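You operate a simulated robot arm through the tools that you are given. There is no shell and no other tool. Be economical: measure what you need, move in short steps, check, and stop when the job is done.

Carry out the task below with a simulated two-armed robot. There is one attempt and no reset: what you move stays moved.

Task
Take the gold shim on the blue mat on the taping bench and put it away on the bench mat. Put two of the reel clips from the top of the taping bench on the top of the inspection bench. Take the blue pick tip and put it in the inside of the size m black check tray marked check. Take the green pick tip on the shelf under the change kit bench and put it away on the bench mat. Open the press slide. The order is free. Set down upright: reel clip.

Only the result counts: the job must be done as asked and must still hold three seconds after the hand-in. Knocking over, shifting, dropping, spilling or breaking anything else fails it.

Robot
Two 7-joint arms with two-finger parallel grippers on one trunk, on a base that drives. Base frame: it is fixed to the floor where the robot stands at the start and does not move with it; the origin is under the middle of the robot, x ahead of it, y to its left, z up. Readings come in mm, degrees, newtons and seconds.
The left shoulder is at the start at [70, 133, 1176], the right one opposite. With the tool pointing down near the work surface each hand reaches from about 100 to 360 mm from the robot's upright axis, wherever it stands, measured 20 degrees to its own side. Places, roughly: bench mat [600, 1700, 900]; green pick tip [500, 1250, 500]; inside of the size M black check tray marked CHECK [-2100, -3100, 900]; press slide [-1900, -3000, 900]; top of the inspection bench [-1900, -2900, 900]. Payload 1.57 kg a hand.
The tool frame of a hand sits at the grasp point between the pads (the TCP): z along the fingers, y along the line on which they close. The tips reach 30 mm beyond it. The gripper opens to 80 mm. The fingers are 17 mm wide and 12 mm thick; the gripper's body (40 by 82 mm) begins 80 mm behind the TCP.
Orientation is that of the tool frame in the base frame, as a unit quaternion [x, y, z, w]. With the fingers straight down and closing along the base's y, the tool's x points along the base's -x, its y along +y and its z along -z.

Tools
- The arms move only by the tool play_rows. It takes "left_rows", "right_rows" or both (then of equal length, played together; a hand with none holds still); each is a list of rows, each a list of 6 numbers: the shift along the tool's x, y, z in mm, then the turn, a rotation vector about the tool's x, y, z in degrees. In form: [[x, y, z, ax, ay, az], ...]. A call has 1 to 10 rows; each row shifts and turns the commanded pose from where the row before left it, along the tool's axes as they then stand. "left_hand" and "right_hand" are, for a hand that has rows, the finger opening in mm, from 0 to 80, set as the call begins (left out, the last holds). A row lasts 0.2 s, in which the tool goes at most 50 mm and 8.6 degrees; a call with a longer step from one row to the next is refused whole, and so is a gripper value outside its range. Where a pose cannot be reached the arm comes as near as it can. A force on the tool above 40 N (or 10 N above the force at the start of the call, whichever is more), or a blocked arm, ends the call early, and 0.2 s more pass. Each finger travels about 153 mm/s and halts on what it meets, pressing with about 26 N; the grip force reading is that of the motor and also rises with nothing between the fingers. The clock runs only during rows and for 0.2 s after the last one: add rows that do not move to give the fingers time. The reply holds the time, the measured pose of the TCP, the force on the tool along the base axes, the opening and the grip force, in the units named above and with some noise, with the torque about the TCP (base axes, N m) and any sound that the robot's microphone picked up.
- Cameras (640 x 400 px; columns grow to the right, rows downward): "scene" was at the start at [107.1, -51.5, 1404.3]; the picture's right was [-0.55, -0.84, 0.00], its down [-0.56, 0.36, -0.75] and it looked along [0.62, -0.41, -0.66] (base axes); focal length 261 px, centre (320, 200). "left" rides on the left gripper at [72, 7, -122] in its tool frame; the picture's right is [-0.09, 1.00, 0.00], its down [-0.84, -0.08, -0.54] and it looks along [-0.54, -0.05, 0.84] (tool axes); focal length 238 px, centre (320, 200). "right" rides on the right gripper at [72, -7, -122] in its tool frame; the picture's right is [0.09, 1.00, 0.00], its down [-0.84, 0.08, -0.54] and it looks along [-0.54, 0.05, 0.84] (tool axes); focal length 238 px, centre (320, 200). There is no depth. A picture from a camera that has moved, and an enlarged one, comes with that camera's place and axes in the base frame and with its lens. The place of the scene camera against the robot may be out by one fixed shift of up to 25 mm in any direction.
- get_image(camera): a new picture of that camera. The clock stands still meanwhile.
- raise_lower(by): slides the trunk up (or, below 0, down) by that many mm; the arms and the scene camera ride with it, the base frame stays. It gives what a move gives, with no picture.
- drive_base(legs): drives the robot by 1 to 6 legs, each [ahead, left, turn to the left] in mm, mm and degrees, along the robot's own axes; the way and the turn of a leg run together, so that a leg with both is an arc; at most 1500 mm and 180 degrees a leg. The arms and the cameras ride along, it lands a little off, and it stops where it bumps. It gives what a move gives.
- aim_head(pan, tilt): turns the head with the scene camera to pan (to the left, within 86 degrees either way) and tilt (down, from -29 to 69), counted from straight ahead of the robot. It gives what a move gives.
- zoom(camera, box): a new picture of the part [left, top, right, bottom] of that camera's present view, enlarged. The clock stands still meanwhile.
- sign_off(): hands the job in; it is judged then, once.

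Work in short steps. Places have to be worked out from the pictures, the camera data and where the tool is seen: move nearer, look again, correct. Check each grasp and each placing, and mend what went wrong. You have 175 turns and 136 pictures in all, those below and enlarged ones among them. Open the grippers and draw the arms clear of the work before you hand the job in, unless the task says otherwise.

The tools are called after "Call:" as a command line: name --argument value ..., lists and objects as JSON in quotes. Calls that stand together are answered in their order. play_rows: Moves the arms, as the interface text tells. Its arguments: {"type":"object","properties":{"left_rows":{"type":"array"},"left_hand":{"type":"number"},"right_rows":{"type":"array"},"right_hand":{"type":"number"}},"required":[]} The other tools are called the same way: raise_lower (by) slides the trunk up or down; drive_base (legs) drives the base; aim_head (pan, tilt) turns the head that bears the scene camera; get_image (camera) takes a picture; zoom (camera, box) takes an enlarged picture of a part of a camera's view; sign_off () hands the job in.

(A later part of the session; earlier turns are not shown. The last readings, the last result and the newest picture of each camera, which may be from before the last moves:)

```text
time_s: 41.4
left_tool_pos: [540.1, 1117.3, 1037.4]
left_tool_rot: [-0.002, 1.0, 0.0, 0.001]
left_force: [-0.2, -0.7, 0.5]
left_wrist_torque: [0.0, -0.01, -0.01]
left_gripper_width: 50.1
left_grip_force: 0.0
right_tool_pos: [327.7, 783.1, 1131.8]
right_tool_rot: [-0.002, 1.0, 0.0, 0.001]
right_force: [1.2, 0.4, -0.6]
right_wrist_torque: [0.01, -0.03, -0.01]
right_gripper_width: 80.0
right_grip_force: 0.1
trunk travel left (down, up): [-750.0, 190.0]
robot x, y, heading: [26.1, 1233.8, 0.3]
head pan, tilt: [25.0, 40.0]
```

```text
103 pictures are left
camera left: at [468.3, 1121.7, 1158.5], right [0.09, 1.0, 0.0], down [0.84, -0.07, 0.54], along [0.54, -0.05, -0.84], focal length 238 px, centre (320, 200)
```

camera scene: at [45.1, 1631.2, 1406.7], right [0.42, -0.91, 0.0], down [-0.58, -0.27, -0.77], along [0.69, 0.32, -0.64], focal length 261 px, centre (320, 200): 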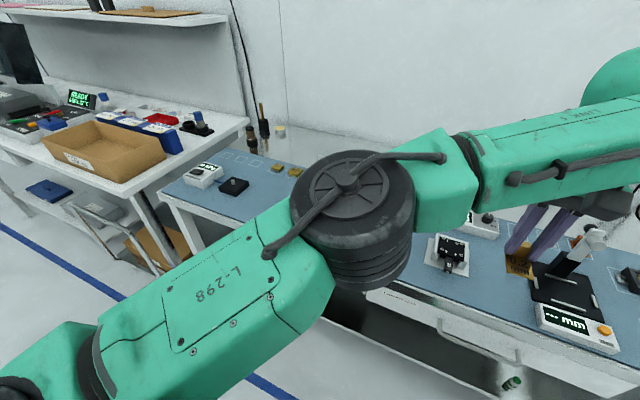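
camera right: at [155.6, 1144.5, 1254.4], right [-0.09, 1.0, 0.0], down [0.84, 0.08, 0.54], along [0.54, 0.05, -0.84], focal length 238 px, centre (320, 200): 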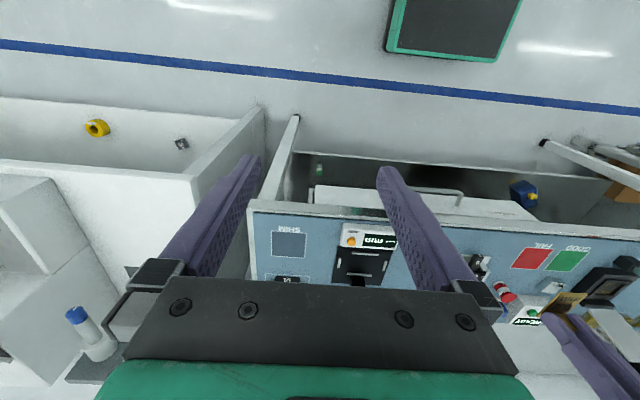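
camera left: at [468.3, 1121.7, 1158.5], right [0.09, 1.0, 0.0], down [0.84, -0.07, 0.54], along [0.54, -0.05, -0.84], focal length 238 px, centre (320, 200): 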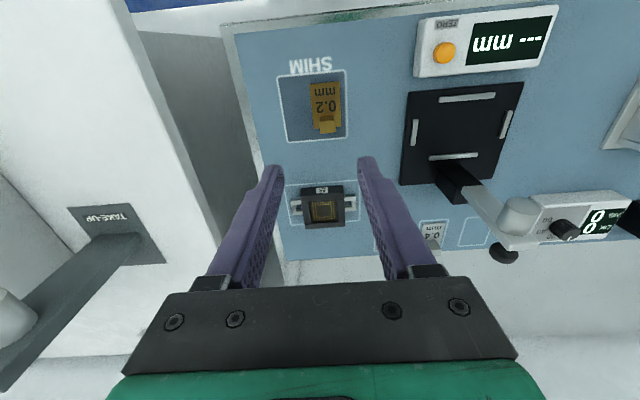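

Shim is placed. I check the other outlined spots in case one is the gold shim's true home.

Call:
zoom --camera "left" --box '[270, 180, 530, 280]'

Call:
aim_head --pan 10 --tilt 45

Call:
get_image --camera "scene"

```text
2.46 times, centred on (400, 230) of left
camera zoom: at [468.3, 1121.7, 1158.5], right [0.09, 1.0, 0.0], down [0.84, -0.07, 0.54], along [0.54, -0.05, -0.84], focal length 587 px, centre (123, 126)
```

zoom: 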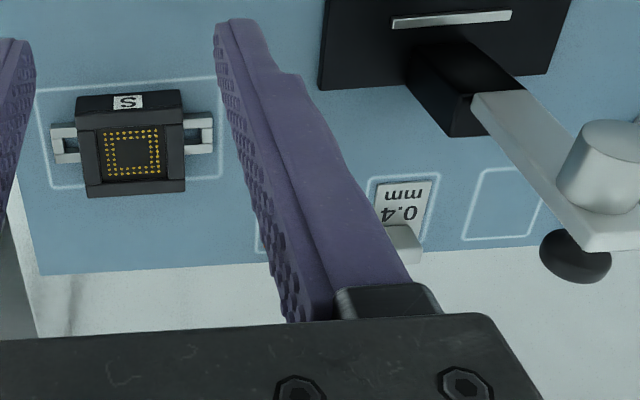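

```text
time_s: 42.2
left_tool_pos: [541.5, 1114.6, 1036.4]
left_tool_rot: [-0.002, 1.0, 0.0, 0.001]
left_force: [-1.1, 0.3, -0.3]
left_wrist_torque: [0.0, -0.01, 0.01]
left_gripper_width: 50.0
left_grip_force: 0.1
right_tool_pos: [328.9, 784.2, 1131.9]
right_tool_rot: [-0.002, 1.0, -0.001, -0.001]
right_force: [-0.5, 0.4, 0.1]
right_wrist_torque: [-0.01, -0.03, -0.02]
right_gripper_width: 79.9
right_grip_force: 0.0
trunk travel left (down, up): [-750.0, 190.0]
robot x, y, heading: [30.5, 1229.7, 0.4]
head pan, tilt: [10.0, 45.0]
```

```text
101 pictures are left
camera scene: at [147.4, 1240.3, 1399.5], right [0.18, -0.98, 0.0], down [-0.7, -0.13, -0.71], along [0.7, 0.13, -0.71], focal length 261 px, centre (320, 200)
```

scene: 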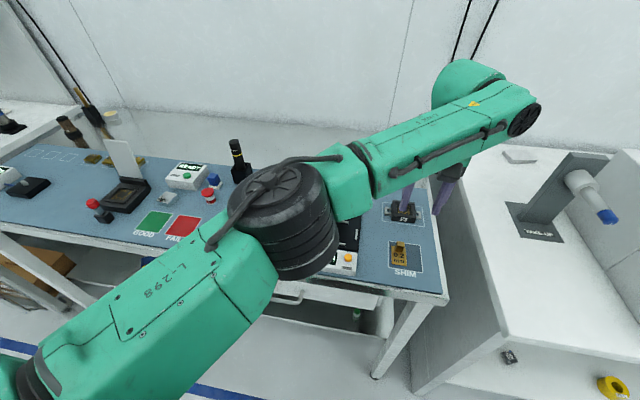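

The SHIM spot is good. Next is the green tip: I back off, pull the right hand in, tilt the left tool about 45° forward and lower the trunk to look under the bench.

Call:
drive_base --legs '[[-330, 0, 0]]'

Call:
play_rows --left_rows '[[15, 10, 0, 0, -7.5, 0], [15, 10, 0, 0, -7.5, 0], [15, 10, 0, 0, -7.5, 0], [15, 10, 0, 0, -7.5, 0], [15, 10, 0, 0, -7.5, 0], [15, 10, 0, 0, -7.5, 0], [0, 0, 0, 0, 0, 0]]' --right_rows '[[25, 0, 0, 0, 0, 0], [25, 0, 0, 0, 0, 0], [25, 0, 0, 0, 0, 0], [25, 0, 0, 0, 0, 0], [25, 0, 0, 0, 0, 0], [0, 0, 0, 0, 0, 0], [0, 0, 0, 0, 0, 0]]'

Call:
raise_lower --by -420

Call:
get_image --camera "left"

Call:
get_image --camera "scene"

```text
time_s: 44.4
left_tool_pos: [214.1, 1113.1, 1035.7]
left_tool_rot: [-0.001, 1.0, 0.0, 0.0]
left_force: [0.1, 0.4, 0.7]
left_wrist_torque: [-0.01, 0.04, 0.0]
left_gripper_width: 50.2
left_grip_force: 0.1
right_tool_pos: [0.1, 780.9, 1130.4]
right_tool_rot: [-0.001, 1.0, 0.0, 0.0]
right_force: [-0.3, -0.1, -0.7]
right_wrist_torque: [0.02, 0.05, 0.0]
right_gripper_width: 79.8
right_grip_force: 0.1
trunk travel left (down, up): [-750.0, 190.0]
robot x, y, heading: [-299.4, 1231.6, -0.1]
head pan, tilt: [10.0, 45.0]
```

```text
time_s: 46.0
left_tool_pos: [131.1, 1172.1, 1006.1]
left_tool_rot: [-0.001, 0.924, 0.0, 0.383]
left_force: [0.0, 0.5, 0.1]
left_wrist_torque: [-0.02, 0.0, -0.01]
left_gripper_width: 50.1
left_grip_force: 0.0
right_tool_pos: [-125.2, 782.2, 1131.0]
right_tool_rot: [-0.001, 1.0, 0.0, 0.0]
right_force: [-0.6, 0.2, -0.4]
right_wrist_torque: [-0.03, -0.01, 0.01]
right_gripper_width: 80.0
right_grip_force: 0.1
trunk travel left (down, up): [-750.0, 190.0]
robot x, y, heading: [-295.2, 1233.5, 0.2]
head pan, tilt: [10.0, 45.0]
```

```text
refused: -420 is not a number from -400 to 400
```

```text
100 pictures are left
camera left: at [-6.6, 1178.2, 1043.0], right [0.06, 1.0, 0.06], down [0.21, -0.08, 0.98], along [0.98, -0.05, -0.21], focal length 238 px, centre (320, 200)
```

left: 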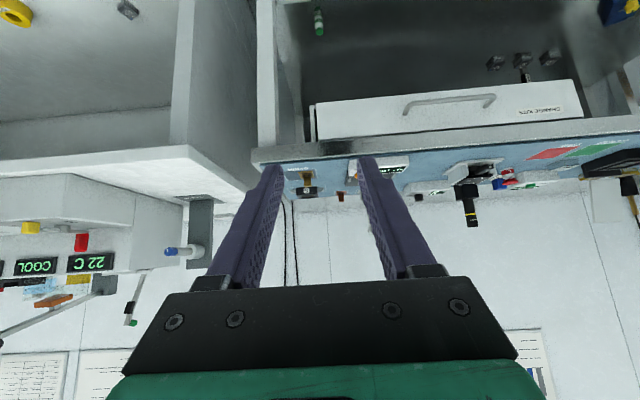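

```text
99 pictures are left
camera scene: at [-180.2, 1238.7, 1399.4], right [0.17, -0.98, 0.0], down [-0.7, -0.12, -0.71], along [0.7, 0.12, -0.71], focal length 261 px, centre (320, 200)
```

scene: 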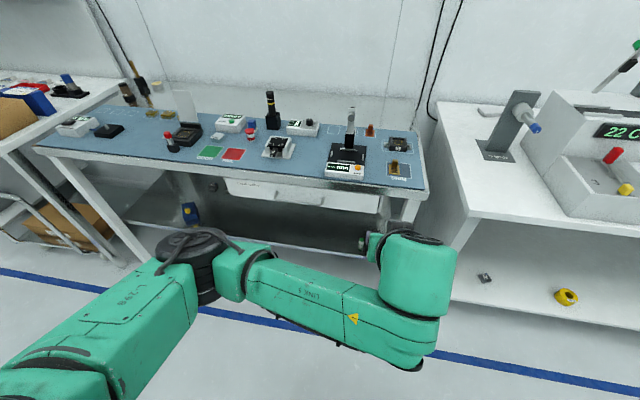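

Lowering the trunk by 400 in one allowed step, then look.

Call:
raise_lower --by -400

Call:
get_image --camera "left"

Call:
aim_head --pan 0 --tilt 30

Call:
get_image --camera "scene"

```text
time_s: 49.8
left_tool_pos: [129.9, 1171.4, 607.8]
left_tool_rot: [-0.001, 0.923, -0.001, 0.384]
left_force: [0.6, -0.1, 0.3]
left_wrist_torque: [0.0, 0.0, 0.0]
left_gripper_width: 50.1
left_grip_force: 0.0
right_tool_pos: [-124.5, 781.9, 731.1]
right_tool_rot: [0.0, 1.0, 0.0, -0.001]
right_force: [-0.9, 0.5, -0.5]
right_wrist_torque: [0.0, 0.04, -0.07]
right_gripper_width: 80.1
right_grip_force: 0.1
trunk travel left (down, up): [-350.0, 590.0]
robot x, y, heading: [-298.1, 1229.2, 0.1]
head pan, tilt: [10.0, 45.0]
```

```text
98 pictures are left
camera left: at [-6.5, 1178.2, 643.4], right [0.06, 1.0, 0.06], down [0.21, -0.08, 0.98], along [0.98, -0.05, -0.21], focal length 238 px, centre (320, 200)
```

left: 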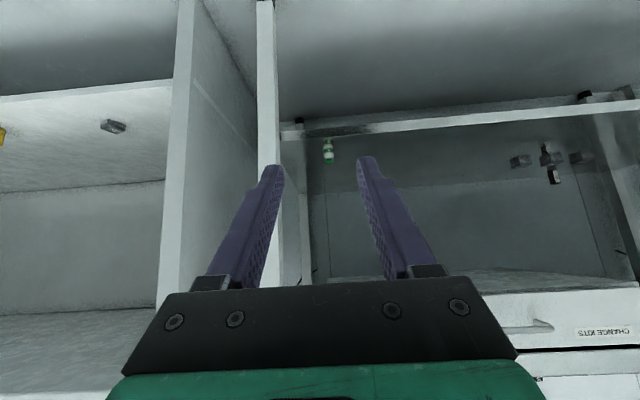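

```text
time_s: 50.5
left_tool_pos: [131.4, 1172.7, 608.6]
left_tool_rot: [0.0, 0.924, 0.0, 0.383]
left_force: [0.2, -1.0, 0.1]
left_wrist_torque: [0.03, 0.0, 0.02]
left_gripper_width: 49.9
left_grip_force: 0.2
right_tool_pos: [-126.1, 780.5, 732.2]
right_tool_rot: [-0.001, 1.0, 0.001, 0.001]
right_force: [0.2, -0.2, 0.6]
right_wrist_torque: [-0.03, 0.0, 0.02]
right_gripper_width: 80.2
right_grip_force: 0.2
trunk travel left (down, up): [-350.0, 590.0]
robot x, y, heading: [-297.5, 1228.3, 0.3]
head pan, tilt: [0.0, 30.0]
```

```text
97 pictures are left
camera scene: at [-170.1, 1224.8, 1022.0], right [0.0, -1.0, 0.0], down [-0.5, 0.0, -0.87], along [0.87, 0.0, -0.5], focal length 261 px, centre (320, 200)
```

scene: 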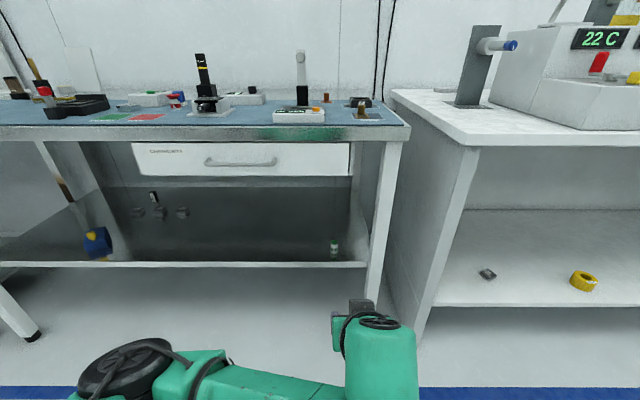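

Triangulation puts the green tip near (552,1179), standing on a shelf at z≈380 whose edge is at x≈475. I lower 150 and drive ahead 250.

Call:
raise_lower --by -120

Call:
drive_base --legs '[[230, 0, 0]]'

Call:
get_image --camera "left"

Call:
get_image --camera "scene"

```text
time_s: 52.0
left_tool_pos: [131.0, 1172.9, 488.1]
left_tool_rot: [-0.001, 0.923, 0.0, 0.384]
left_force: [-0.7, 0.7, 0.3]
left_wrist_torque: [0.02, 0.0, 0.01]
left_gripper_width: 50.2
left_grip_force: 0.0
right_tool_pos: [-125.9, 781.9, 612.4]
right_tool_rot: [-0.001, 1.0, 0.0, 0.0]
right_force: [-0.8, -0.6, 1.3]
right_wrist_torque: [0.01, 0.01, 0.03]
right_gripper_width: 79.9
right_grip_force: 0.1
trunk travel left (down, up): [-230.0, 710.0]
robot x, y, heading: [-301.1, 1234.6, 0.0]
head pan, tilt: [0.0, 30.0]
```

```text
time_s: 53.8
left_tool_pos: [355.9, 1171.0, 488.2]
left_tool_rot: [0.001, 0.924, -0.001, 0.383]
left_force: [-1.1, 0.4, 0.2]
left_wrist_torque: [-0.03, -0.02, -0.01]
left_gripper_width: 49.9
left_grip_force: 0.0
right_tool_pos: [97.3, 780.4, 611.8]
right_tool_rot: [0.001, 1.0, 0.0, 0.0]
right_force: [0.1, 0.9, 0.4]
right_wrist_torque: [-0.05, -0.01, 0.01]
right_gripper_width: 79.7
right_grip_force: 0.0
trunk travel left (down, up): [-230.0, 710.0]
robot x, y, heading: [-71.1, 1232.5, -0.1]
head pan, tilt: [0.0, 30.0]
```

```text
96 pictures are left
camera left: at [217.1, 1177.3, 523.3], right [0.07, 1.0, 0.06], down [0.21, -0.08, 0.98], along [0.98, -0.05, -0.21], focal length 238 px, centre (320, 200)
```

left: 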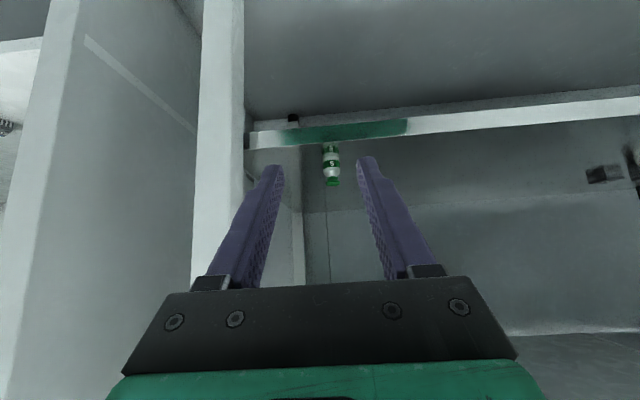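

```text
95 pictures are left
camera scene: at [53.8, 1224.3, 902.0], right [0.0, -1.0, 0.0], down [-0.5, 0.0, -0.87], along [0.87, 0.0, -0.5], focal length 261 px, centre (320, 200)
```

scene: 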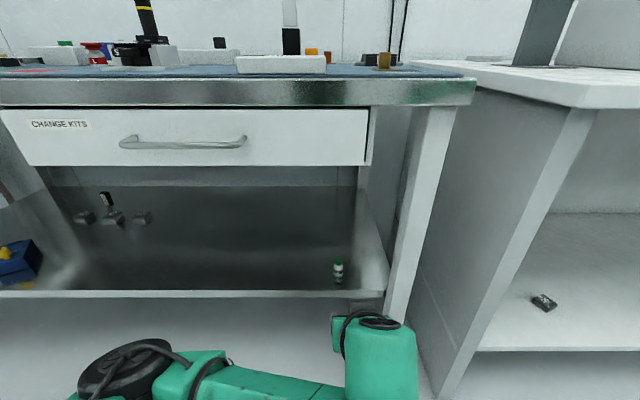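

The tip stands about 25 mm inside the shelf edge, near (535,1180), with z from 372 to 426. I drive 90 ahead and move the hand to a standoff along the tool axis.

Call:
drive_base --legs '[[90, 0, 0]]'

Call:
play_rows --left_rows '[[-9, 8, 26, 0, 0, 0], [0, 0, 0, 0, 0, 0]]'

Call:
get_image --camera "left"

```text
time_s: 54.9
left_tool_pos: [444.7, 1171.5, 487.7]
left_tool_rot: [0.001, 0.924, -0.001, 0.383]
left_force: [0.8, -0.2, -0.2]
left_wrist_torque: [0.01, 0.02, -0.02]
left_gripper_width: 49.9
left_grip_force: 0.0
right_tool_pos: [185.8, 780.6, 611.1]
right_tool_rot: [0.0, 1.0, 0.0, 0.0]
right_force: [-0.1, 0.7, -0.2]
right_wrist_torque: [-0.02, 0.02, 0.03]
right_gripper_width: 80.1
right_grip_force: 0.1
trunk travel left (down, up): [-230.0, 710.0]
robot x, y, heading: [19.8, 1229.3, -0.1]
head pan, tilt: [0.0, 30.0]
```

```text
time_s: 55.5
left_tool_pos: [469.6, 1177.5, 477.2]
left_tool_rot: [0.0, 0.924, 0.0, 0.384]
left_force: [0.2, 0.5, -0.2]
left_wrist_torque: [0.01, -0.02, 0.01]
left_gripper_width: 50.1
left_grip_force: 0.1
right_tool_pos: [186.3, 780.9, 610.8]
right_tool_rot: [0.001, 1.0, 0.0, -0.001]
right_force: [0.7, -0.1, -0.2]
right_wrist_torque: [-0.04, 0.02, 0.0]
right_gripper_width: 80.3
right_grip_force: 0.1
trunk travel left (down, up): [-230.0, 710.0]
robot x, y, heading: [16.9, 1229.8, -0.1]
head pan, tilt: [0.0, 30.0]
```

```text
94 pictures are left
camera left: at [332.1, 1183.5, 511.1], right [0.07, 1.0, 0.06], down [0.21, -0.08, 0.98], along [0.98, -0.05, -0.21], focal length 238 px, centre (320, 200)
```

left: 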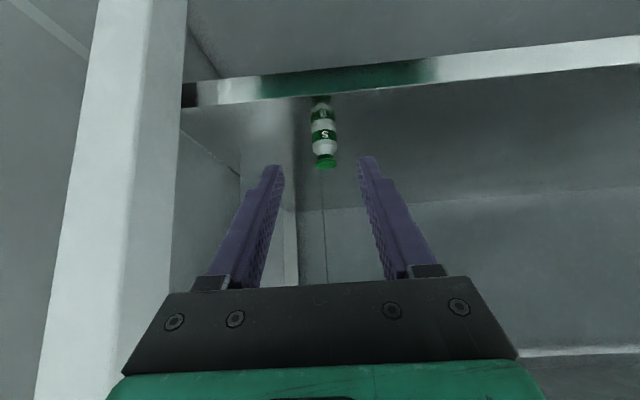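

The cap is near (560,1179,425) and the front edge stays clear below the hand path. I advance 80 mm along the tool and check.

Call:
play_rows --left_rows '[[-5, 1, 40, 0, 0, 0], [-5, 0, 40, 0, 0, 0], [0, 0, 0, 0, 0, 0]]'

Call:
get_image --camera "left"

```text
time_s: 56.2
left_tool_pos: [531.7, 1180.3, 427.7]
left_tool_rot: [0.001, 0.924, -0.001, 0.383]
left_force: [-0.5, 0.6, -0.7]
left_wrist_torque: [0.03, -0.02, -0.01]
left_gripper_width: 49.9
left_grip_force: 0.0
right_tool_pos: [184.6, 781.0, 611.4]
right_tool_rot: [0.001, 1.0, 0.0, 0.0]
right_force: [-0.5, 0.2, -0.3]
right_wrist_torque: [0.01, 0.01, 0.01]
right_gripper_width: 79.6
right_grip_force: 0.1
trunk travel left (down, up): [-230.0, 710.0]
robot x, y, heading: [16.2, 1226.7, -0.0]
head pan, tilt: [0.0, 30.0]
```

```text
93 pictures are left
camera left: at [394.5, 1185.9, 463.1], right [0.07, 1.0, 0.06], down [0.21, -0.08, 0.98], along [0.98, -0.05, -0.21], focal length 238 px, centre (320, 200)
```

left: 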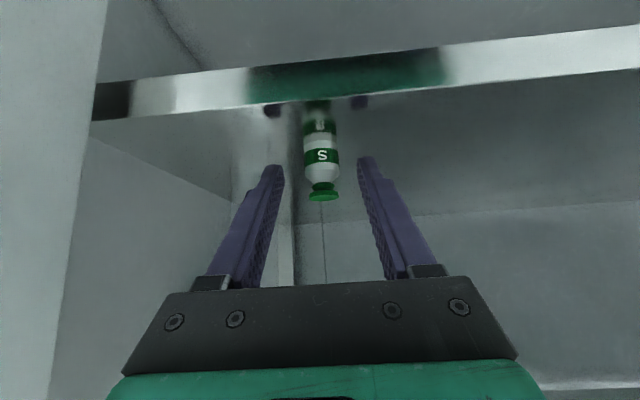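

The shelf is reflective, so the lower copy is only a mirror image. I advance about 33 mm more, slightly down, and look.

Call:
play_rows --left_rows '[[-7, 0, 16, 0, 0, 0], [-7, 0, 16, 0, 0, 0], [0, 0, 0, 0, 0, 0]]'

Call:
get_image --camera "left"

```text
time_s: 57.0
left_tool_pos: [565.9, 1179.4, 415.9]
left_tool_rot: [0.001, 0.924, -0.002, 0.383]
left_force: [0.4, 0.8, -0.6]
left_wrist_torque: [-0.02, 0.03, 0.01]
left_gripper_width: 50.1
left_grip_force: 0.0
right_tool_pos: [184.9, 780.9, 611.6]
right_tool_rot: [0.001, 1.0, 0.0, 0.0]
right_force: [0.5, -0.3, 0.6]
right_wrist_torque: [-0.04, 0.01, 0.0]
right_gripper_width: 80.1
right_grip_force: 0.1
trunk travel left (down, up): [-230.0, 710.0]
robot x, y, heading: [15.5, 1229.0, -0.1]
head pan, tilt: [0.0, 30.0]
```

```text
92 pictures are left
camera left: at [428.8, 1185.5, 450.2], right [0.07, 1.0, 0.06], down [0.21, -0.08, 0.98], along [0.98, -0.05, -0.21], focal length 238 px, centre (320, 200)
```

left: 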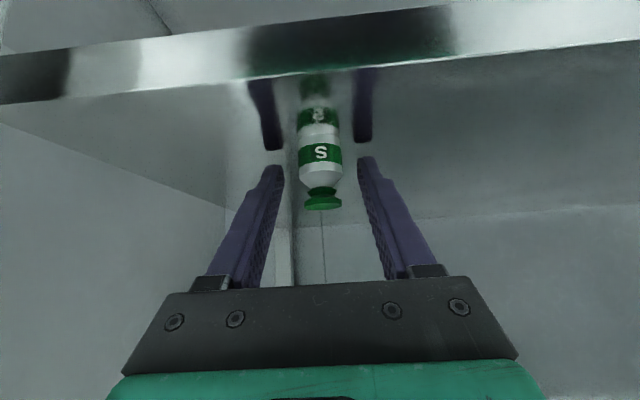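

By the reflection, the shelf is at z≈385 and the tip is at x≈560, about 40 tall. I back slightly so the pads cross its body, then close.

Call:
play_rows --left_rows '[[9, 0, -12, 0, 0, 0], [0, 0, 0, 0, 0, 0]]'

Call:
get_image --camera "left"

```text
time_s: 57.6
left_tool_pos: [549.4, 1178.9, 416.7]
left_tool_rot: [0.001, 0.923, -0.001, 0.384]
left_force: [-0.4, 0.3, 0.5]
left_wrist_torque: [0.02, -0.01, -0.02]
left_gripper_width: 50.0
left_grip_force: 0.1
right_tool_pos: [185.6, 781.4, 611.4]
right_tool_rot: [0.001, 1.0, 0.0, 0.0]
right_force: [-0.6, -0.3, 0.7]
right_wrist_torque: [0.02, -0.03, 0.0]
right_gripper_width: 80.1
right_grip_force: 0.0
trunk travel left (down, up): [-230.0, 710.0]
robot x, y, heading: [14.5, 1231.0, -0.1]
head pan, tilt: [0.0, 30.0]
```

```text
91 pictures are left
camera left: at [412.3, 1184.6, 451.9], right [0.07, 1.0, 0.06], down [0.21, -0.08, 0.98], along [0.98, -0.05, -0.21], focal length 238 px, centre (320, 200)
```

left: 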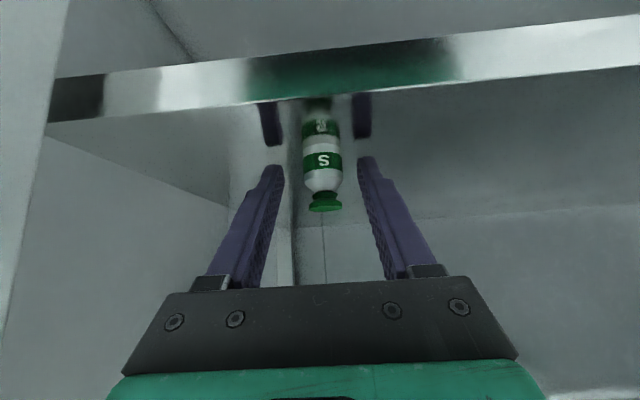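

Object axis refines to x≈572, so the previous pose was right. I return there and close.

Call:
play_rows --left_rows '[[-7, 0, 12, 0, 0, 0], [0, 0, 0, 0, 0, 0]]'

Call:
play_rows --left_rows '[[0, 0, 0, 0, 0, 0], [0, 0, 0, 0, 0, 0], [0, 0, 0, 0, 0, 0]]' --left_hand 0

Call:
get_image --camera "left"

```text
time_s: 58.2
left_tool_pos: [563.9, 1179.8, 411.8]
left_tool_rot: [0.001, 0.924, -0.001, 0.383]
left_force: [-0.6, -0.1, -0.6]
left_wrist_torque: [0.0, 0.03, 0.01]
left_gripper_width: 49.9
left_grip_force: 0.0
right_tool_pos: [184.9, 780.5, 611.3]
right_tool_rot: [0.001, 1.0, 0.0, 0.0]
right_force: [-0.6, 0.3, 0.5]
right_wrist_torque: [0.02, 0.03, 0.04]
right_gripper_width: 80.2
right_grip_force: 0.0
trunk travel left (down, up): [-230.0, 710.0]
robot x, y, heading: [15.7, 1231.5, -0.1]
head pan, tilt: [0.0, 30.0]
```

```text
time_s: 59.0
left_tool_pos: [563.9, 1179.0, 412.7]
left_tool_rot: [0.002, 0.924, -0.002, 0.382]
left_force: [-0.4, 0.3, 0.1]
left_wrist_torque: [0.01, 0.0, 0.0]
left_gripper_width: 24.8
left_grip_force: 25.1
right_tool_pos: [185.6, 780.2, 611.7]
right_tool_rot: [0.001, 1.0, 0.0, 0.0]
right_force: [-0.1, -0.4, 0.2]
right_wrist_torque: [0.0, -0.02, 0.04]
right_gripper_width: 80.1
right_grip_force: 0.0
trunk travel left (down, up): [-230.0, 710.0]
robot x, y, heading: [17.2, 1231.1, -0.2]
head pan, tilt: [0.0, 30.0]
```

```text
90 pictures are left
camera left: at [426.0, 1185.4, 447.8], right [0.07, 1.0, 0.06], down [0.21, -0.08, 0.98], along [0.98, -0.05, -0.21], focal length 238 px, centre (320, 200)
```

left: 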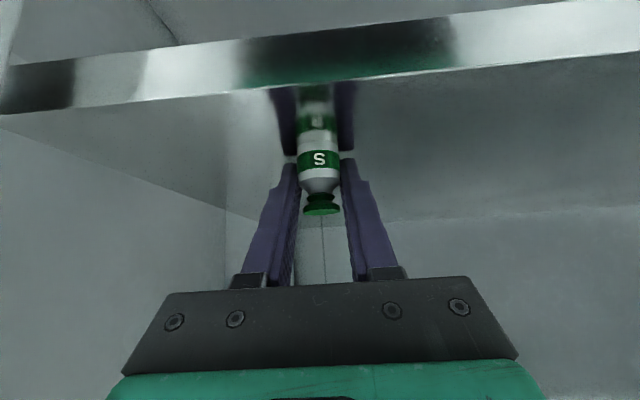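

Gripped at 24.8 mm. I lift 20 mm, then draw back along the tool axis.

Call:
play_rows --left_rows '[[-7, 0, -7, 0, 0, 0], [-7, 0, -7, 0, 0, 0], [0, 0, -40, 0, 0, 0], [0, 0, -40, 0, 0, 0], [0, 0, 0, 0, 0, 0]]'

Call:
get_image --camera "left"

```text
time_s: 60.2
left_tool_pos: [506.6, 1180.6, 490.1]
left_tool_rot: [0.001, 0.924, -0.001, 0.383]
left_force: [0.1, 0.5, -0.6]
left_wrist_torque: [0.03, 0.0, -0.02]
left_gripper_width: 24.6
left_grip_force: 26.2
right_tool_pos: [185.5, 780.4, 612.6]
right_tool_rot: [0.002, 1.0, 0.0, 0.0]
right_force: [0.2, 0.6, -0.5]
right_wrist_torque: [-0.01, -0.04, 0.02]
right_gripper_width: 79.9
right_grip_force: 0.1
trunk travel left (down, up): [-230.0, 710.0]
robot x, y, heading: [18.8, 1230.9, -0.1]
head pan, tilt: [0.0, 30.0]
```

```text
89 pictures are left
camera left: at [367.9, 1186.1, 524.7], right [0.07, 1.0, 0.06], down [0.21, -0.08, 0.98], along [0.98, -0.05, -0.21], focal length 238 px, centre (320, 200)
```

left: 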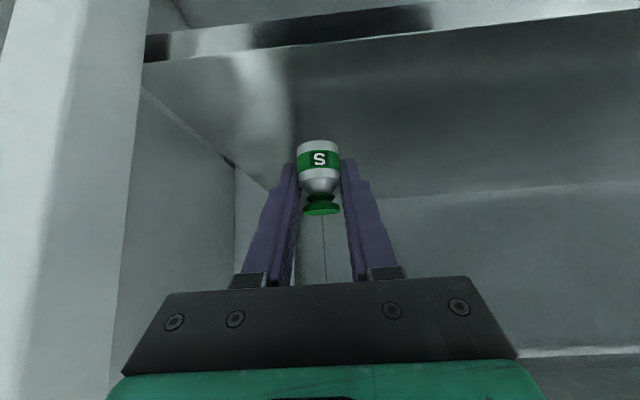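

The green tip is held. I back off, raise the trunk and look at the mat for a place.

Call:
drive_base --legs '[[-330, 0, 0], [0, 200, 0]]'

Call:
raise_lower --by 400

Call:
raise_lower --by 140

Call:
aim_head --pan 0 --tilt 40

Call:
get_image --camera "scene"

Call:
zoom --camera "scene" --box '[220, 80, 440, 220]'

```text
time_s: 63.6
left_tool_pos: [183.1, 1381.8, 490.1]
left_tool_rot: [0.0, 0.924, 0.0, 0.383]
left_force: [0.9, -0.3, -0.4]
left_wrist_torque: [0.04, 0.02, 0.02]
left_gripper_width: 24.7
left_grip_force: 25.3
right_tool_pos: [-136.7, 981.4, 611.4]
right_tool_rot: [0.0, 1.0, -0.001, 0.0]
right_force: [-0.5, -0.8, 0.5]
right_wrist_torque: [0.01, 0.02, 0.0]
right_gripper_width: 80.0
right_grip_force: 0.0
trunk travel left (down, up): [-230.0, 710.0]
robot x, y, heading: [-309.7, 1430.5, 0.0]
head pan, tilt: [0.0, 30.0]
```

```text
time_s: 67.4
left_tool_pos: [183.0, 1381.1, 889.4]
left_tool_rot: [0.0, 0.924, -0.001, 0.382]
left_force: [0.2, 0.4, -0.7]
left_wrist_torque: [0.01, -0.02, -0.01]
left_gripper_width: 24.4
left_grip_force: 26.0
right_tool_pos: [-136.5, 982.1, 1012.0]
right_tool_rot: [0.0, 1.0, 0.0, 0.001]
right_force: [0.5, -0.1, -0.5]
right_wrist_torque: [-0.01, -0.03, 0.01]
right_gripper_width: 80.0
right_grip_force: 0.1
trunk travel left (down, up): [-630.0, 310.0]
robot x, y, heading: [-308.5, 1430.1, 0.3]
head pan, tilt: [0.0, 30.0]
```

```text
time_s: 69.1
left_tool_pos: [182.1, 1381.9, 1029.7]
left_tool_rot: [0.0, 0.924, 0.0, 0.383]
left_force: [-0.2, 0.0, -0.9]
left_wrist_torque: [0.0, 0.0, 0.01]
left_gripper_width: 24.6
left_grip_force: 26.2
right_tool_pos: [-136.2, 980.7, 1151.9]
right_tool_rot: [0.0, 1.0, 0.0, -0.001]
right_force: [0.6, 0.6, -1.5]
right_wrist_torque: [-0.02, 0.01, -0.02]
right_gripper_width: 80.0
right_grip_force: 0.2
trunk travel left (down, up): [-770.0, 170.0]
robot x, y, heading: [-304.6, 1430.3, -0.0]
head pan, tilt: [0.0, 30.0]
```

```text
time_s: 69.8
left_tool_pos: [182.6, 1382.0, 1029.5]
left_tool_rot: [0.0, 0.924, -0.001, 0.382]
left_force: [0.0, 0.2, 0.1]
left_wrist_torque: [0.02, 0.01, 0.02]
left_gripper_width: 24.8
left_grip_force: 26.3
right_tool_pos: [-136.4, 982.4, 1151.6]
right_tool_rot: [0.0, 1.0, 0.0, -0.001]
right_force: [0.1, 0.4, 0.1]
right_wrist_torque: [0.0, 0.0, 0.04]
right_gripper_width: 79.9
right_grip_force: 0.1
trunk travel left (down, up): [-770.0, 170.0]
robot x, y, heading: [-306.5, 1428.2, -0.3]
head pan, tilt: [0.0, 40.0]
```

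```text
88 pictures are left
camera scene: at [-185.4, 1425.0, 1426.8], right [0.0, -1.0, 0.0], down [-0.64, 0.0, -0.77], along [0.77, 0.0, -0.64], focal length 261 px, centre (320, 200)
```

scene: 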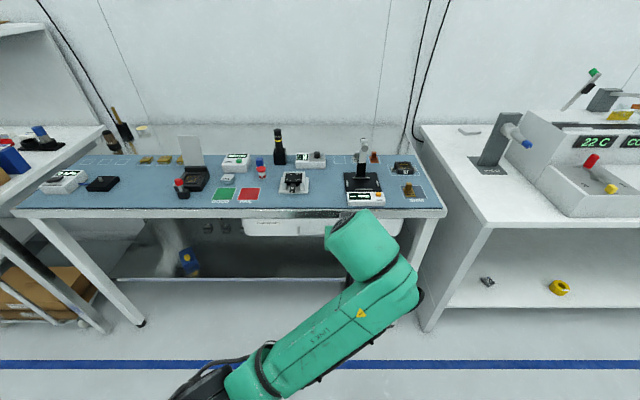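

```text
2.86 times, centred on (330, 150) of scene
camera zoom: at [-185.4, 1425.0, 1426.8], right [0.0, -1.0, 0.0], down [-0.64, 0.0, -0.77], along [0.77, 0.0, -0.64], focal length 745 px, centre (291, 343)
```

zoom: 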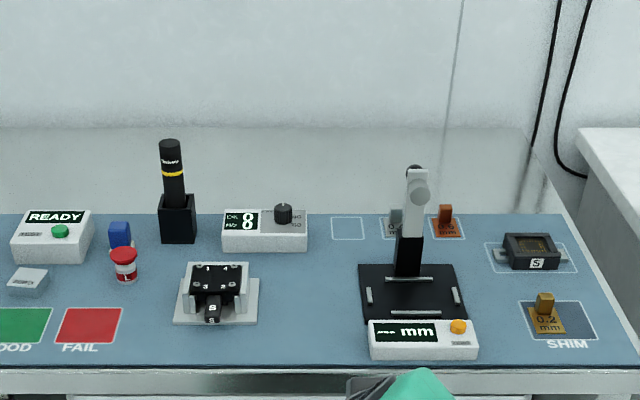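

Free spot between the block and the gauge is near (500,1403). I drive ahead and then lower the tip there.

Call:
drive_base --legs '[[260, 22, 0]]'

Call:
get_image --camera "left"

```text
time_s: 71.7
left_tool_pos: [445.1, 1404.7, 1029.2]
left_tool_rot: [-0.001, 0.924, 0.0, 0.383]
left_force: [0.0, -0.2, -0.4]
left_wrist_torque: [0.01, 0.01, 0.02]
left_gripper_width: 24.4
left_grip_force: 25.9
right_tool_pos: [126.0, 1003.6, 1152.6]
right_tool_rot: [-0.001, 1.0, 0.001, 0.001]
right_force: [-0.1, -0.4, -0.3]
right_wrist_torque: [0.02, 0.0, -0.02]
right_gripper_width: 79.7
right_grip_force: 0.0
trunk travel left (down, up): [-770.0, 170.0]
robot x, y, heading: [-45.9, 1454.1, -0.0]
head pan, tilt: [0.0, 40.0]
```

```text
86 pictures are left
camera left: at [306.5, 1409.7, 1064.8], right [0.06, 1.0, 0.06], down [0.21, -0.08, 0.98], along [0.98, -0.05, -0.21], focal length 238 px, centre (320, 200)
```

left: 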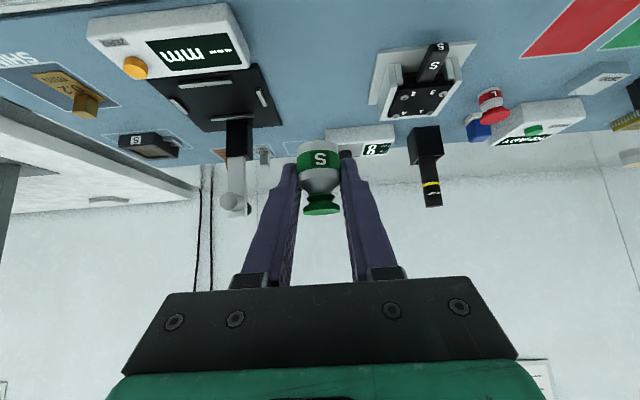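

Between gauge and block as planned. I move forward and down to z≈915.

Call:
play_rows --left_rows '[[17, 0, 36, 0, 0, 0], [17, 0, 36, 0, 0, 0], [17, 0, 36, 0, 0, 0], [0, 0, 0, 0, 0, 0]]'

Call:
get_image --camera "left"

```text
time_s: 72.7
left_tool_pos: [494.8, 1418.7, 923.0]
left_tool_rot: [-0.005, 0.919, 0.014, 0.395]
left_force: [1.3, -0.4, -1.0]
left_wrist_torque: [0.01, 0.01, -0.01]
left_gripper_width: 24.5
left_grip_force: 25.9
right_tool_pos: [125.9, 1002.8, 1152.0]
right_tool_rot: [0.0, 1.0, -0.001, 0.001]
right_force: [-0.8, 0.0, -0.3]
right_wrist_torque: [0.03, 0.0, 0.01]
right_gripper_width: 80.1
right_grip_force: 0.1
trunk travel left (down, up): [-770.0, 170.0]
robot x, y, heading: [-40.2, 1454.0, 0.1]
head pan, tilt: [0.0, 40.0]
```

```text
85 pictures are left
camera left: at [356.4, 1420.7, 953.6], right [0.04, 0.99, 0.09], down [0.18, -0.1, 0.98], along [0.98, -0.03, -0.19], focal length 238 px, centre (320, 200)
```

left: 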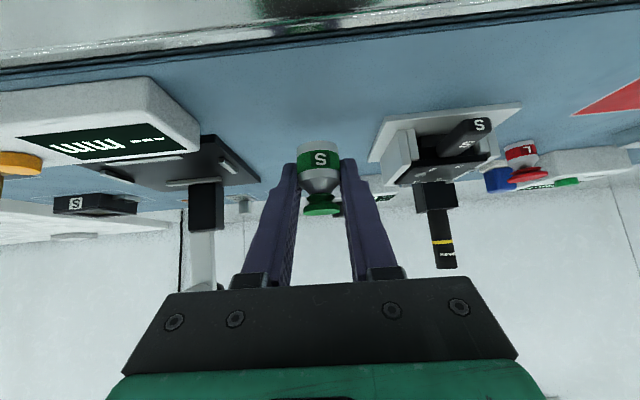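

The arm is near its reach limit, so I raise the hand, lower the trunk equally, and back off slightly in x.

Call:
play_rows --left_rows '[[-17, 0, -25, 0, 0, 0], [-17, 0, -25, 0, 0, 0], [0, 0, 0, 0, 0, 0]]'

Call:
raise_lower --by -70

Call:
get_image --camera "left"

```text
time_s: 73.5
left_tool_pos: [486.8, 1460.6, 950.6]
left_tool_rot: [0.003, 0.92, 0.071, 0.385]
left_force: [0.2, 0.2, 0.0]
left_wrist_torque: [-0.04, -0.01, -0.01]
left_gripper_width: 24.5
left_grip_force: 26.1
right_tool_pos: [127.4, 1003.2, 1151.7]
right_tool_rot: [0.0, 1.0, 0.0, 0.001]
right_force: [0.2, 0.3, -0.7]
right_wrist_torque: [-0.03, 0.01, -0.01]
right_gripper_width: 80.2
right_grip_force: 0.1
trunk travel left (down, up): [-770.0, 170.0]
robot x, y, heading: [-41.5, 1455.0, 0.1]
head pan, tilt: [0.0, 40.0]
stopped in row 3 (left hand): the arm was blocked; the commanded pose is now the measured one
```

```text
time_s: 74.5
left_tool_pos: [486.3, 1460.1, 892.5]
left_tool_rot: [0.0, 0.914, 0.07, 0.401]
left_force: [-7.1, 1.6, 8.6]
left_wrist_torque: [-0.13, 0.06, -0.09]
left_gripper_width: 24.3
left_grip_force: 25.7
right_tool_pos: [124.4, 1003.6, 1082.1]
right_tool_rot: [0.0, 1.0, -0.001, 0.001]
right_force: [-0.6, -0.5, 0.2]
right_wrist_torque: [-0.01, 0.02, -0.01]
right_gripper_width: 79.8
right_grip_force: 0.0
trunk travel left (down, up): [-700.0, 240.0]
robot x, y, heading: [-42.0, 1450.8, 0.0]
head pan, tilt: [0.0, 40.0]
stopped: the force on the tool passed its limit (the readings are from after the stop); the commanded pose is now the measured one
```

```text
84 pictures are left
camera left: at [348.7, 1454.0, 921.2], right [0.01, 0.98, 0.19], down [0.18, -0.19, 0.97], along [0.98, 0.03, -0.17], focal length 238 px, centre (320, 200)
```

left: 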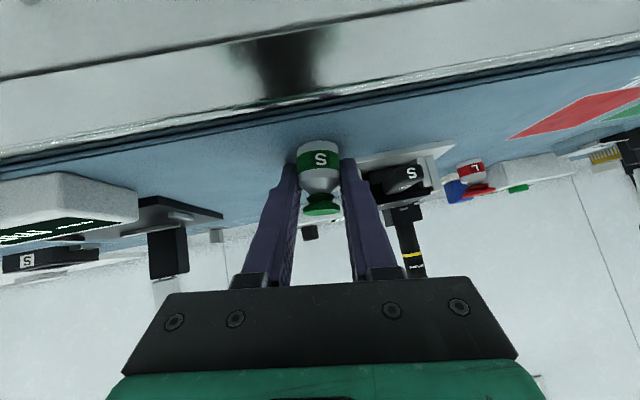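

The hand slid left and touched down early at (486,1460), just in front of the block. I lift straight up a bit and re-check before moving.

Call:
raise_lower --by 25

Call:
play_rows --left_rows '[[0, -10, 0, 0, 0, 0], [0, -20, 0, 0, 0, 0], [0, -20, 0, 0, 0, 0], [0, 0, 0, 0, 0, 0]]'

Call:
get_image --camera "left"

Call:
get_image --camera "scene"

```text
time_s: 75.2
left_tool_pos: [490.4, 1460.0, 914.4]
left_tool_rot: [0.0, 0.915, 0.07, 0.397]
left_force: [-1.2, -0.3, -0.6]
left_wrist_torque: [-0.02, 0.01, 0.0]
left_gripper_width: 24.8
left_grip_force: 25.7
right_tool_pos: [126.6, 1004.0, 1106.7]
right_tool_rot: [-0.001, 1.0, 0.001, 0.001]
right_force: [0.6, 1.0, -1.2]
right_wrist_torque: [0.01, 0.01, 0.07]
right_gripper_width: 80.0
right_grip_force: 0.1
trunk travel left (down, up): [-725.0, 215.0]
robot x, y, heading: [-45.3, 1451.7, 0.2]
head pan, tilt: [0.0, 40.0]
```

```text
time_s: 76.1
left_tool_pos: [501.3, 1464.8, 892.6]
left_tool_rot: [0.004, 0.902, 0.136, 0.41]
left_force: [-12.1, -11.2, 22.7]
left_wrist_torque: [-0.64, -0.11, -0.37]
left_gripper_width: 24.3
left_grip_force: 26.4
right_tool_pos: [120.5, 1002.7, 1107.2]
right_tool_rot: [0.0, 1.0, -0.001, 0.003]
right_force: [-0.5, -0.2, -0.3]
right_wrist_torque: [-0.02, 0.03, -0.02]
right_gripper_width: 80.2
right_grip_force: 0.1
trunk travel left (down, up): [-725.0, 215.0]
robot x, y, heading: [-47.0, 1450.3, -0.1]
head pan, tilt: [0.0, 40.0]
stopped in row 4 (left hand): the arm was blocked; the commanded pose is now the measured one
```

```text
83 pictures are left
camera left: at [362.1, 1449.5, 917.7], right [-0.04, 0.95, 0.32], down [0.16, -0.3, 0.94], along [0.99, 0.09, -0.14], focal length 238 px, centre (320, 200)
```

left: 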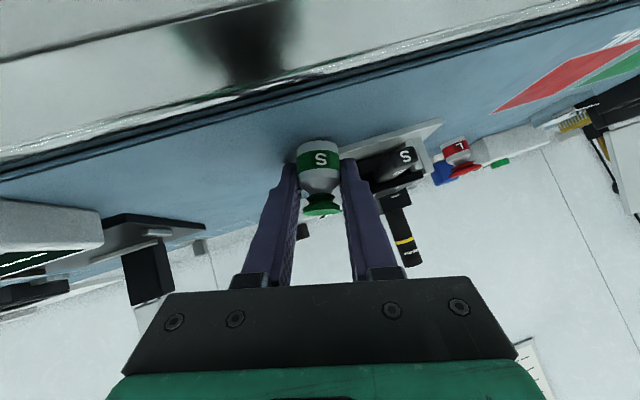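

```text
82 pictures are left
camera scene: at [68.9, 1446.5, 1382.7], right [0.0, -1.0, 0.0], down [-0.64, 0.0, -0.77], along [0.77, 0.0, -0.64], focal length 261 px, centre (320, 200)
```

scene: 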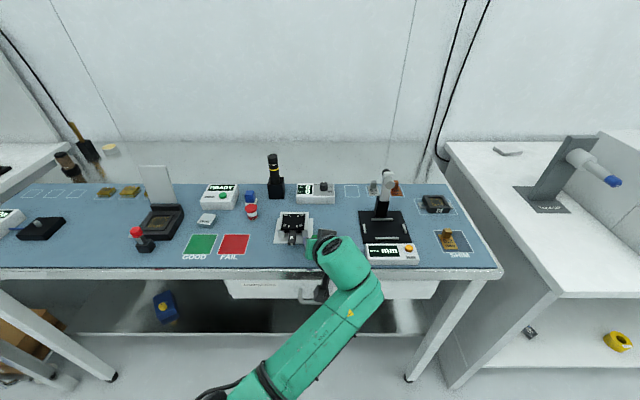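

The arm seems blocked by something, perhaps the elbow. I look straight down at it before moving.

Call:
aim_head --pan 15 --tilt 65

Call:
get_image --camera "scene"

```text
time_s: 77.0
left_tool_pos: [501.2, 1464.5, 892.9]
left_tool_rot: [0.002, 0.902, 0.138, 0.409]
left_force: [-5.5, -8.9, 32.2]
left_wrist_torque: [-0.75, -0.49, -0.26]
left_gripper_width: 24.2
left_grip_force: 25.5
right_tool_pos: [119.8, 1000.5, 1106.3]
right_tool_rot: [0.0, 1.0, 0.001, 0.003]
right_force: [0.0, -0.1, -0.6]
right_wrist_torque: [0.02, 0.0, 0.0]
right_gripper_width: 80.2
right_grip_force: 0.0
trunk travel left (down, up): [-725.0, 215.0]
robot x, y, heading: [-46.5, 1453.3, 0.1]
head pan, tilt: [15.0, 65.0]
```

```text
81 pictures are left
camera scene: at [42.4, 1460.0, 1350.3], right [0.26, -0.97, 0.0], down [-0.87, -0.23, -0.43], along [0.41, 0.11, -0.9], focal length 261 px, centre (320, 200)
```

scene: 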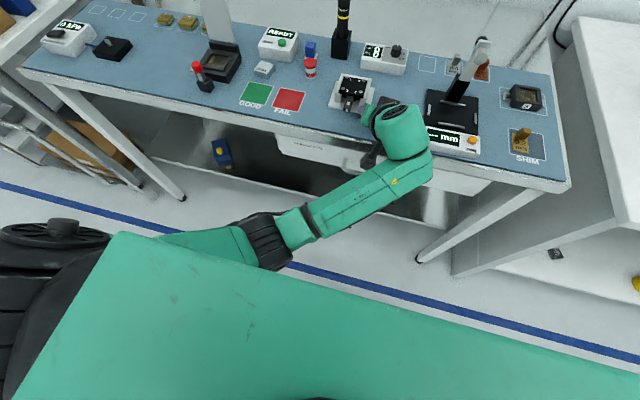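

The wrist housing is fouling the bench edge because the elbow is low. I raise the trunk 200 so the arm comes from above, and straighten the tool.

Call:
raise_lower --by 200

Call:
play_rows --left_rows '[[0, 0, 0, 4.9, 1.25, -2.1], [0, 0, 0, 4.9, 1.25, -2.1], [0, 0, 0, 4.9, 1.25, -2.1], [0, 0, 0, 0, 0, 0]]'

Call:
get_image --camera "scene"

Call:
get_image --camera "left"

```text
time_s: 79.2
left_tool_pos: [505.1, 1468.3, 1085.2]
left_tool_rot: [0.003, 0.905, 0.138, 0.402]
left_force: [-0.3, 0.6, -0.8]
left_wrist_torque: [-0.01, 0.02, 0.02]
left_gripper_width: 24.3
left_grip_force: 25.8
right_tool_pos: [126.7, 1003.3, 1306.3]
right_tool_rot: [0.0, 1.0, -0.001, 0.0]
right_force: [0.4, -0.8, 0.7]
right_wrist_torque: [0.01, 0.0, -0.01]
right_gripper_width: 79.9
right_grip_force: 0.1
trunk travel left (down, up): [-925.0, 15.0]
robot x, y, heading: [-50.3, 1449.6, -0.0]
head pan, tilt: [15.0, 65.0]
```

```text
time_s: 80.2
left_tool_pos: [512.8, 1484.6, 1087.5]
left_tool_rot: [-0.003, 0.924, 0.017, 0.383]
left_force: [0.4, -0.3, -0.8]
left_wrist_torque: [-0.01, -0.01, -0.02]
left_gripper_width: 24.6
left_grip_force: 25.9
right_tool_pos: [126.3, 1003.7, 1307.2]
right_tool_rot: [0.0, 1.0, 0.0, 0.0]
right_force: [0.1, -1.2, 0.3]
right_wrist_torque: [0.0, -0.01, 0.02]
right_gripper_width: 80.1
right_grip_force: 0.0
trunk travel left (down, up): [-925.0, 15.0]
robot x, y, heading: [-44.8, 1450.5, 0.0]
head pan, tilt: [15.0, 65.0]
```

```text
80 pictures are left
camera scene: at [50.2, 1462.3, 1549.4], right [0.26, -0.97, 0.0], down [-0.88, -0.24, -0.42], along [0.41, 0.11, -0.91], focal length 261 px, centre (320, 200)
```

scene: 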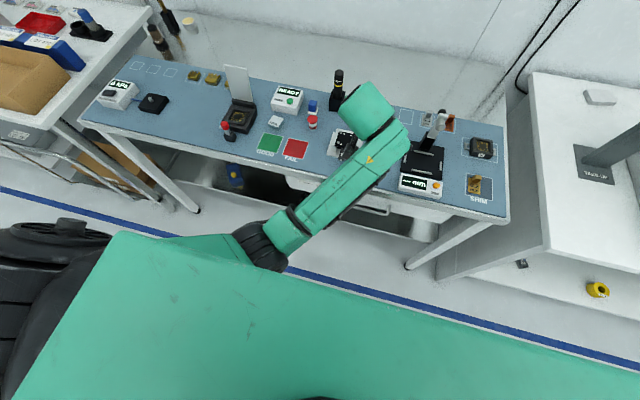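

```text
79 pictures are left
camera left: at [374.6, 1486.5, 1122.5], right [0.05, 0.99, 0.09], down [0.21, -0.1, 0.97], along [0.98, -0.03, -0.21], focal length 238 px, centre (320, 200)
```

left: 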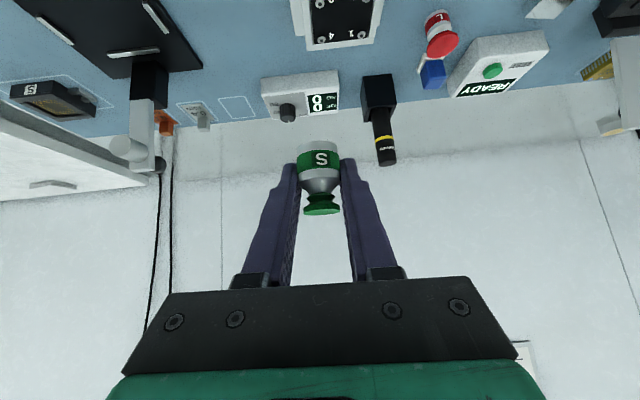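

The block and gauge look undisturbed. I return the arm to its comfortable carrying pose (up, back and right) before lowering with the trunk.

Call:
play_rows --left_rows '[[-4.7, 0, -23.6, 0, 0, 0], [-4.7, -10, -23.6, 0, 0, 0], [-4.7, -24, -23.6, 0, 0, 0], [-4.7, -25, -23.6, 0, 0, 0], [-4.7, -25, -23.6, 0, 0, 0], [0, 0, 0, 0, 0, 0]]'

Call:
get_image --camera "scene"

```text
time_s: 81.0
left_tool_pos: [481.8, 1503.4, 1111.1]
left_tool_rot: [0.007, 0.922, 0.09, 0.377]
left_force: [-0.5, 0.6, -0.1]
left_wrist_torque: [0.0, -0.02, 0.03]
left_gripper_width: 24.4
left_grip_force: 26.2
right_tool_pos: [125.5, 1002.8, 1306.0]
right_tool_rot: [-0.001, 1.0, 0.0, 0.001]
right_force: [0.5, -0.5, 0.4]
right_wrist_torque: [0.0, -0.02, 0.01]
right_gripper_width: 80.1
right_grip_force: 0.1
trunk travel left (down, up): [-925.0, 15.0]
robot x, y, heading: [-45.2, 1454.0, 0.1]
head pan, tilt: [15.0, 65.0]
stopped in row 3 (left hand): the arm was blocked; the commanded pose is now the measured one
```

```text
78 pictures are left
camera scene: at [50.3, 1461.9, 1549.4], right [0.26, -0.97, 0.0], down [-0.88, -0.24, -0.42], along [0.41, 0.11, -0.91], focal length 261 px, centre (320, 200)
```

scene: 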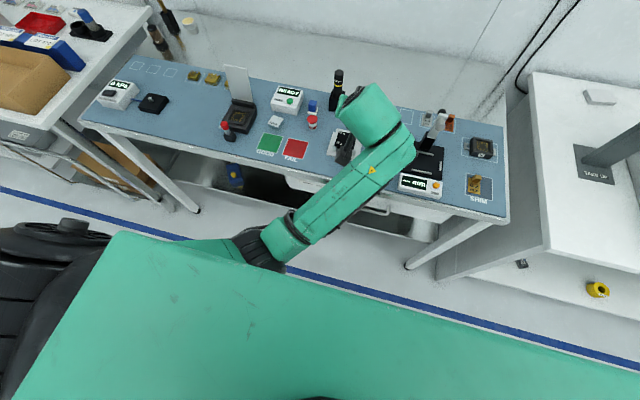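

It is blocked in mid-air, so the elbow is rubbing the robot's own body. I extend the hand forward and up to free the elbow.

Call:
play_rows --left_rows '[[-20, 0, 0, 0, 0, 0], [-20, 0, 0, 0, 0, 0], [-20, 0, 0, 0, 0, 0], [-20, 0, 0, 0, 0, 0], [0, 0, 0, 0, 0, 0]]'

```text
time_s: 82.2
left_tool_pos: [543.4, 1518.4, 1162.5]
left_tool_rot: [0.002, 0.919, 0.113, 0.377]
left_force: [-0.5, 0.0, -0.1]
left_wrist_torque: [-0.02, 0.02, 0.02]
left_gripper_width: 24.3
left_grip_force: 25.9
right_tool_pos: [127.0, 1003.8, 1306.4]
right_tool_rot: [0.0, 1.0, -0.001, 0.0]
right_force: [0.1, 0.3, -0.6]
right_wrist_torque: [0.02, 0.03, 0.0]
right_gripper_width: 80.1
right_grip_force: 0.0
trunk travel left (down, up): [-925.0, 15.0]
robot x, y, heading: [-45.2, 1450.7, -0.0]
head pan, tilt: [15.0, 65.0]
```

Tracking is good again. I check the arm shape.

Call:
get_image --camera "scene"

```text
77 pictures are left
camera scene: at [50.3, 1462.4, 1549.4], right [0.26, -0.97, 0.0], down [-0.88, -0.24, -0.42], along [0.41, 0.11, -0.91], focal length 261 px, centre (320, 200)
```

scene: 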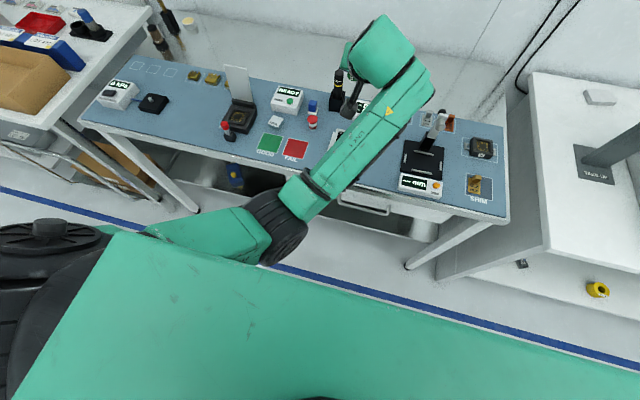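

The elbow is clear now. I straighten the tool, then position with base and trunk only, keeping this arm shape.

Call:
play_rows --left_rows '[[0, 0, 0, 6, -0.2, -2.6], [0, 0, 0, 6, -0.2, -2.6], [0, 0, 0, 0, 0, 0]]'

Call:
drive_base --legs '[[-85, -115, 0]]'

Call:
get_image --camera "left"

```text
time_s: 83.2
left_tool_pos: [550.5, 1532.4, 1168.7]
left_tool_rot: [-0.002, 0.92, 0.016, 0.392]
left_force: [-0.1, 0.7, 0.1]
left_wrist_torque: [0.0, 0.01, 0.02]
left_gripper_width: 24.2
left_grip_force: 25.7
right_tool_pos: [125.8, 1002.9, 1307.0]
right_tool_rot: [-0.001, 1.0, -0.001, 0.001]
right_force: [-0.3, 0.5, -0.1]
right_wrist_torque: [-0.03, 0.0, 0.01]
right_gripper_width: 79.9
right_grip_force: 0.1
trunk travel left (down, up): [-925.0, 15.0]
robot x, y, heading: [-44.2, 1451.3, -0.0]
head pan, tilt: [15.0, 65.0]
stopped in row 3 (left hand): the arm was blocked; the commanded pose is now the measured one
```

```text
time_s: 84.5
left_tool_pos: [466.3, 1420.8, 1166.5]
left_tool_rot: [0.0, 0.921, 0.014, 0.39]
left_force: [0.2, -0.4, -0.1]
left_wrist_torque: [0.03, -0.01, -0.03]
left_gripper_width: 24.1
left_grip_force: 26.1
right_tool_pos: [41.8, 892.7, 1306.4]
right_tool_rot: [0.001, 1.0, -0.003, -0.001]
right_force: [0.2, 0.5, -0.6]
right_wrist_torque: [-0.02, 0.02, -0.01]
right_gripper_width: 80.1
right_grip_force: 0.1
trunk travel left (down, up): [-925.0, 15.0]
robot x, y, heading: [-127.5, 1338.7, -0.2]
head pan, tilt: [15.0, 65.0]
```

```text
76 pictures are left
camera left: at [327.9, 1422.7, 1200.1], right [0.05, 0.99, 0.09], down [0.19, -0.1, 0.98], along [0.98, -0.03, -0.2], focal length 238 px, centre (320, 200)
```

left: 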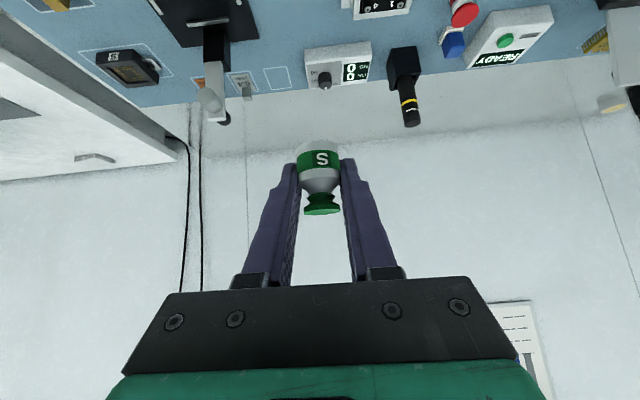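

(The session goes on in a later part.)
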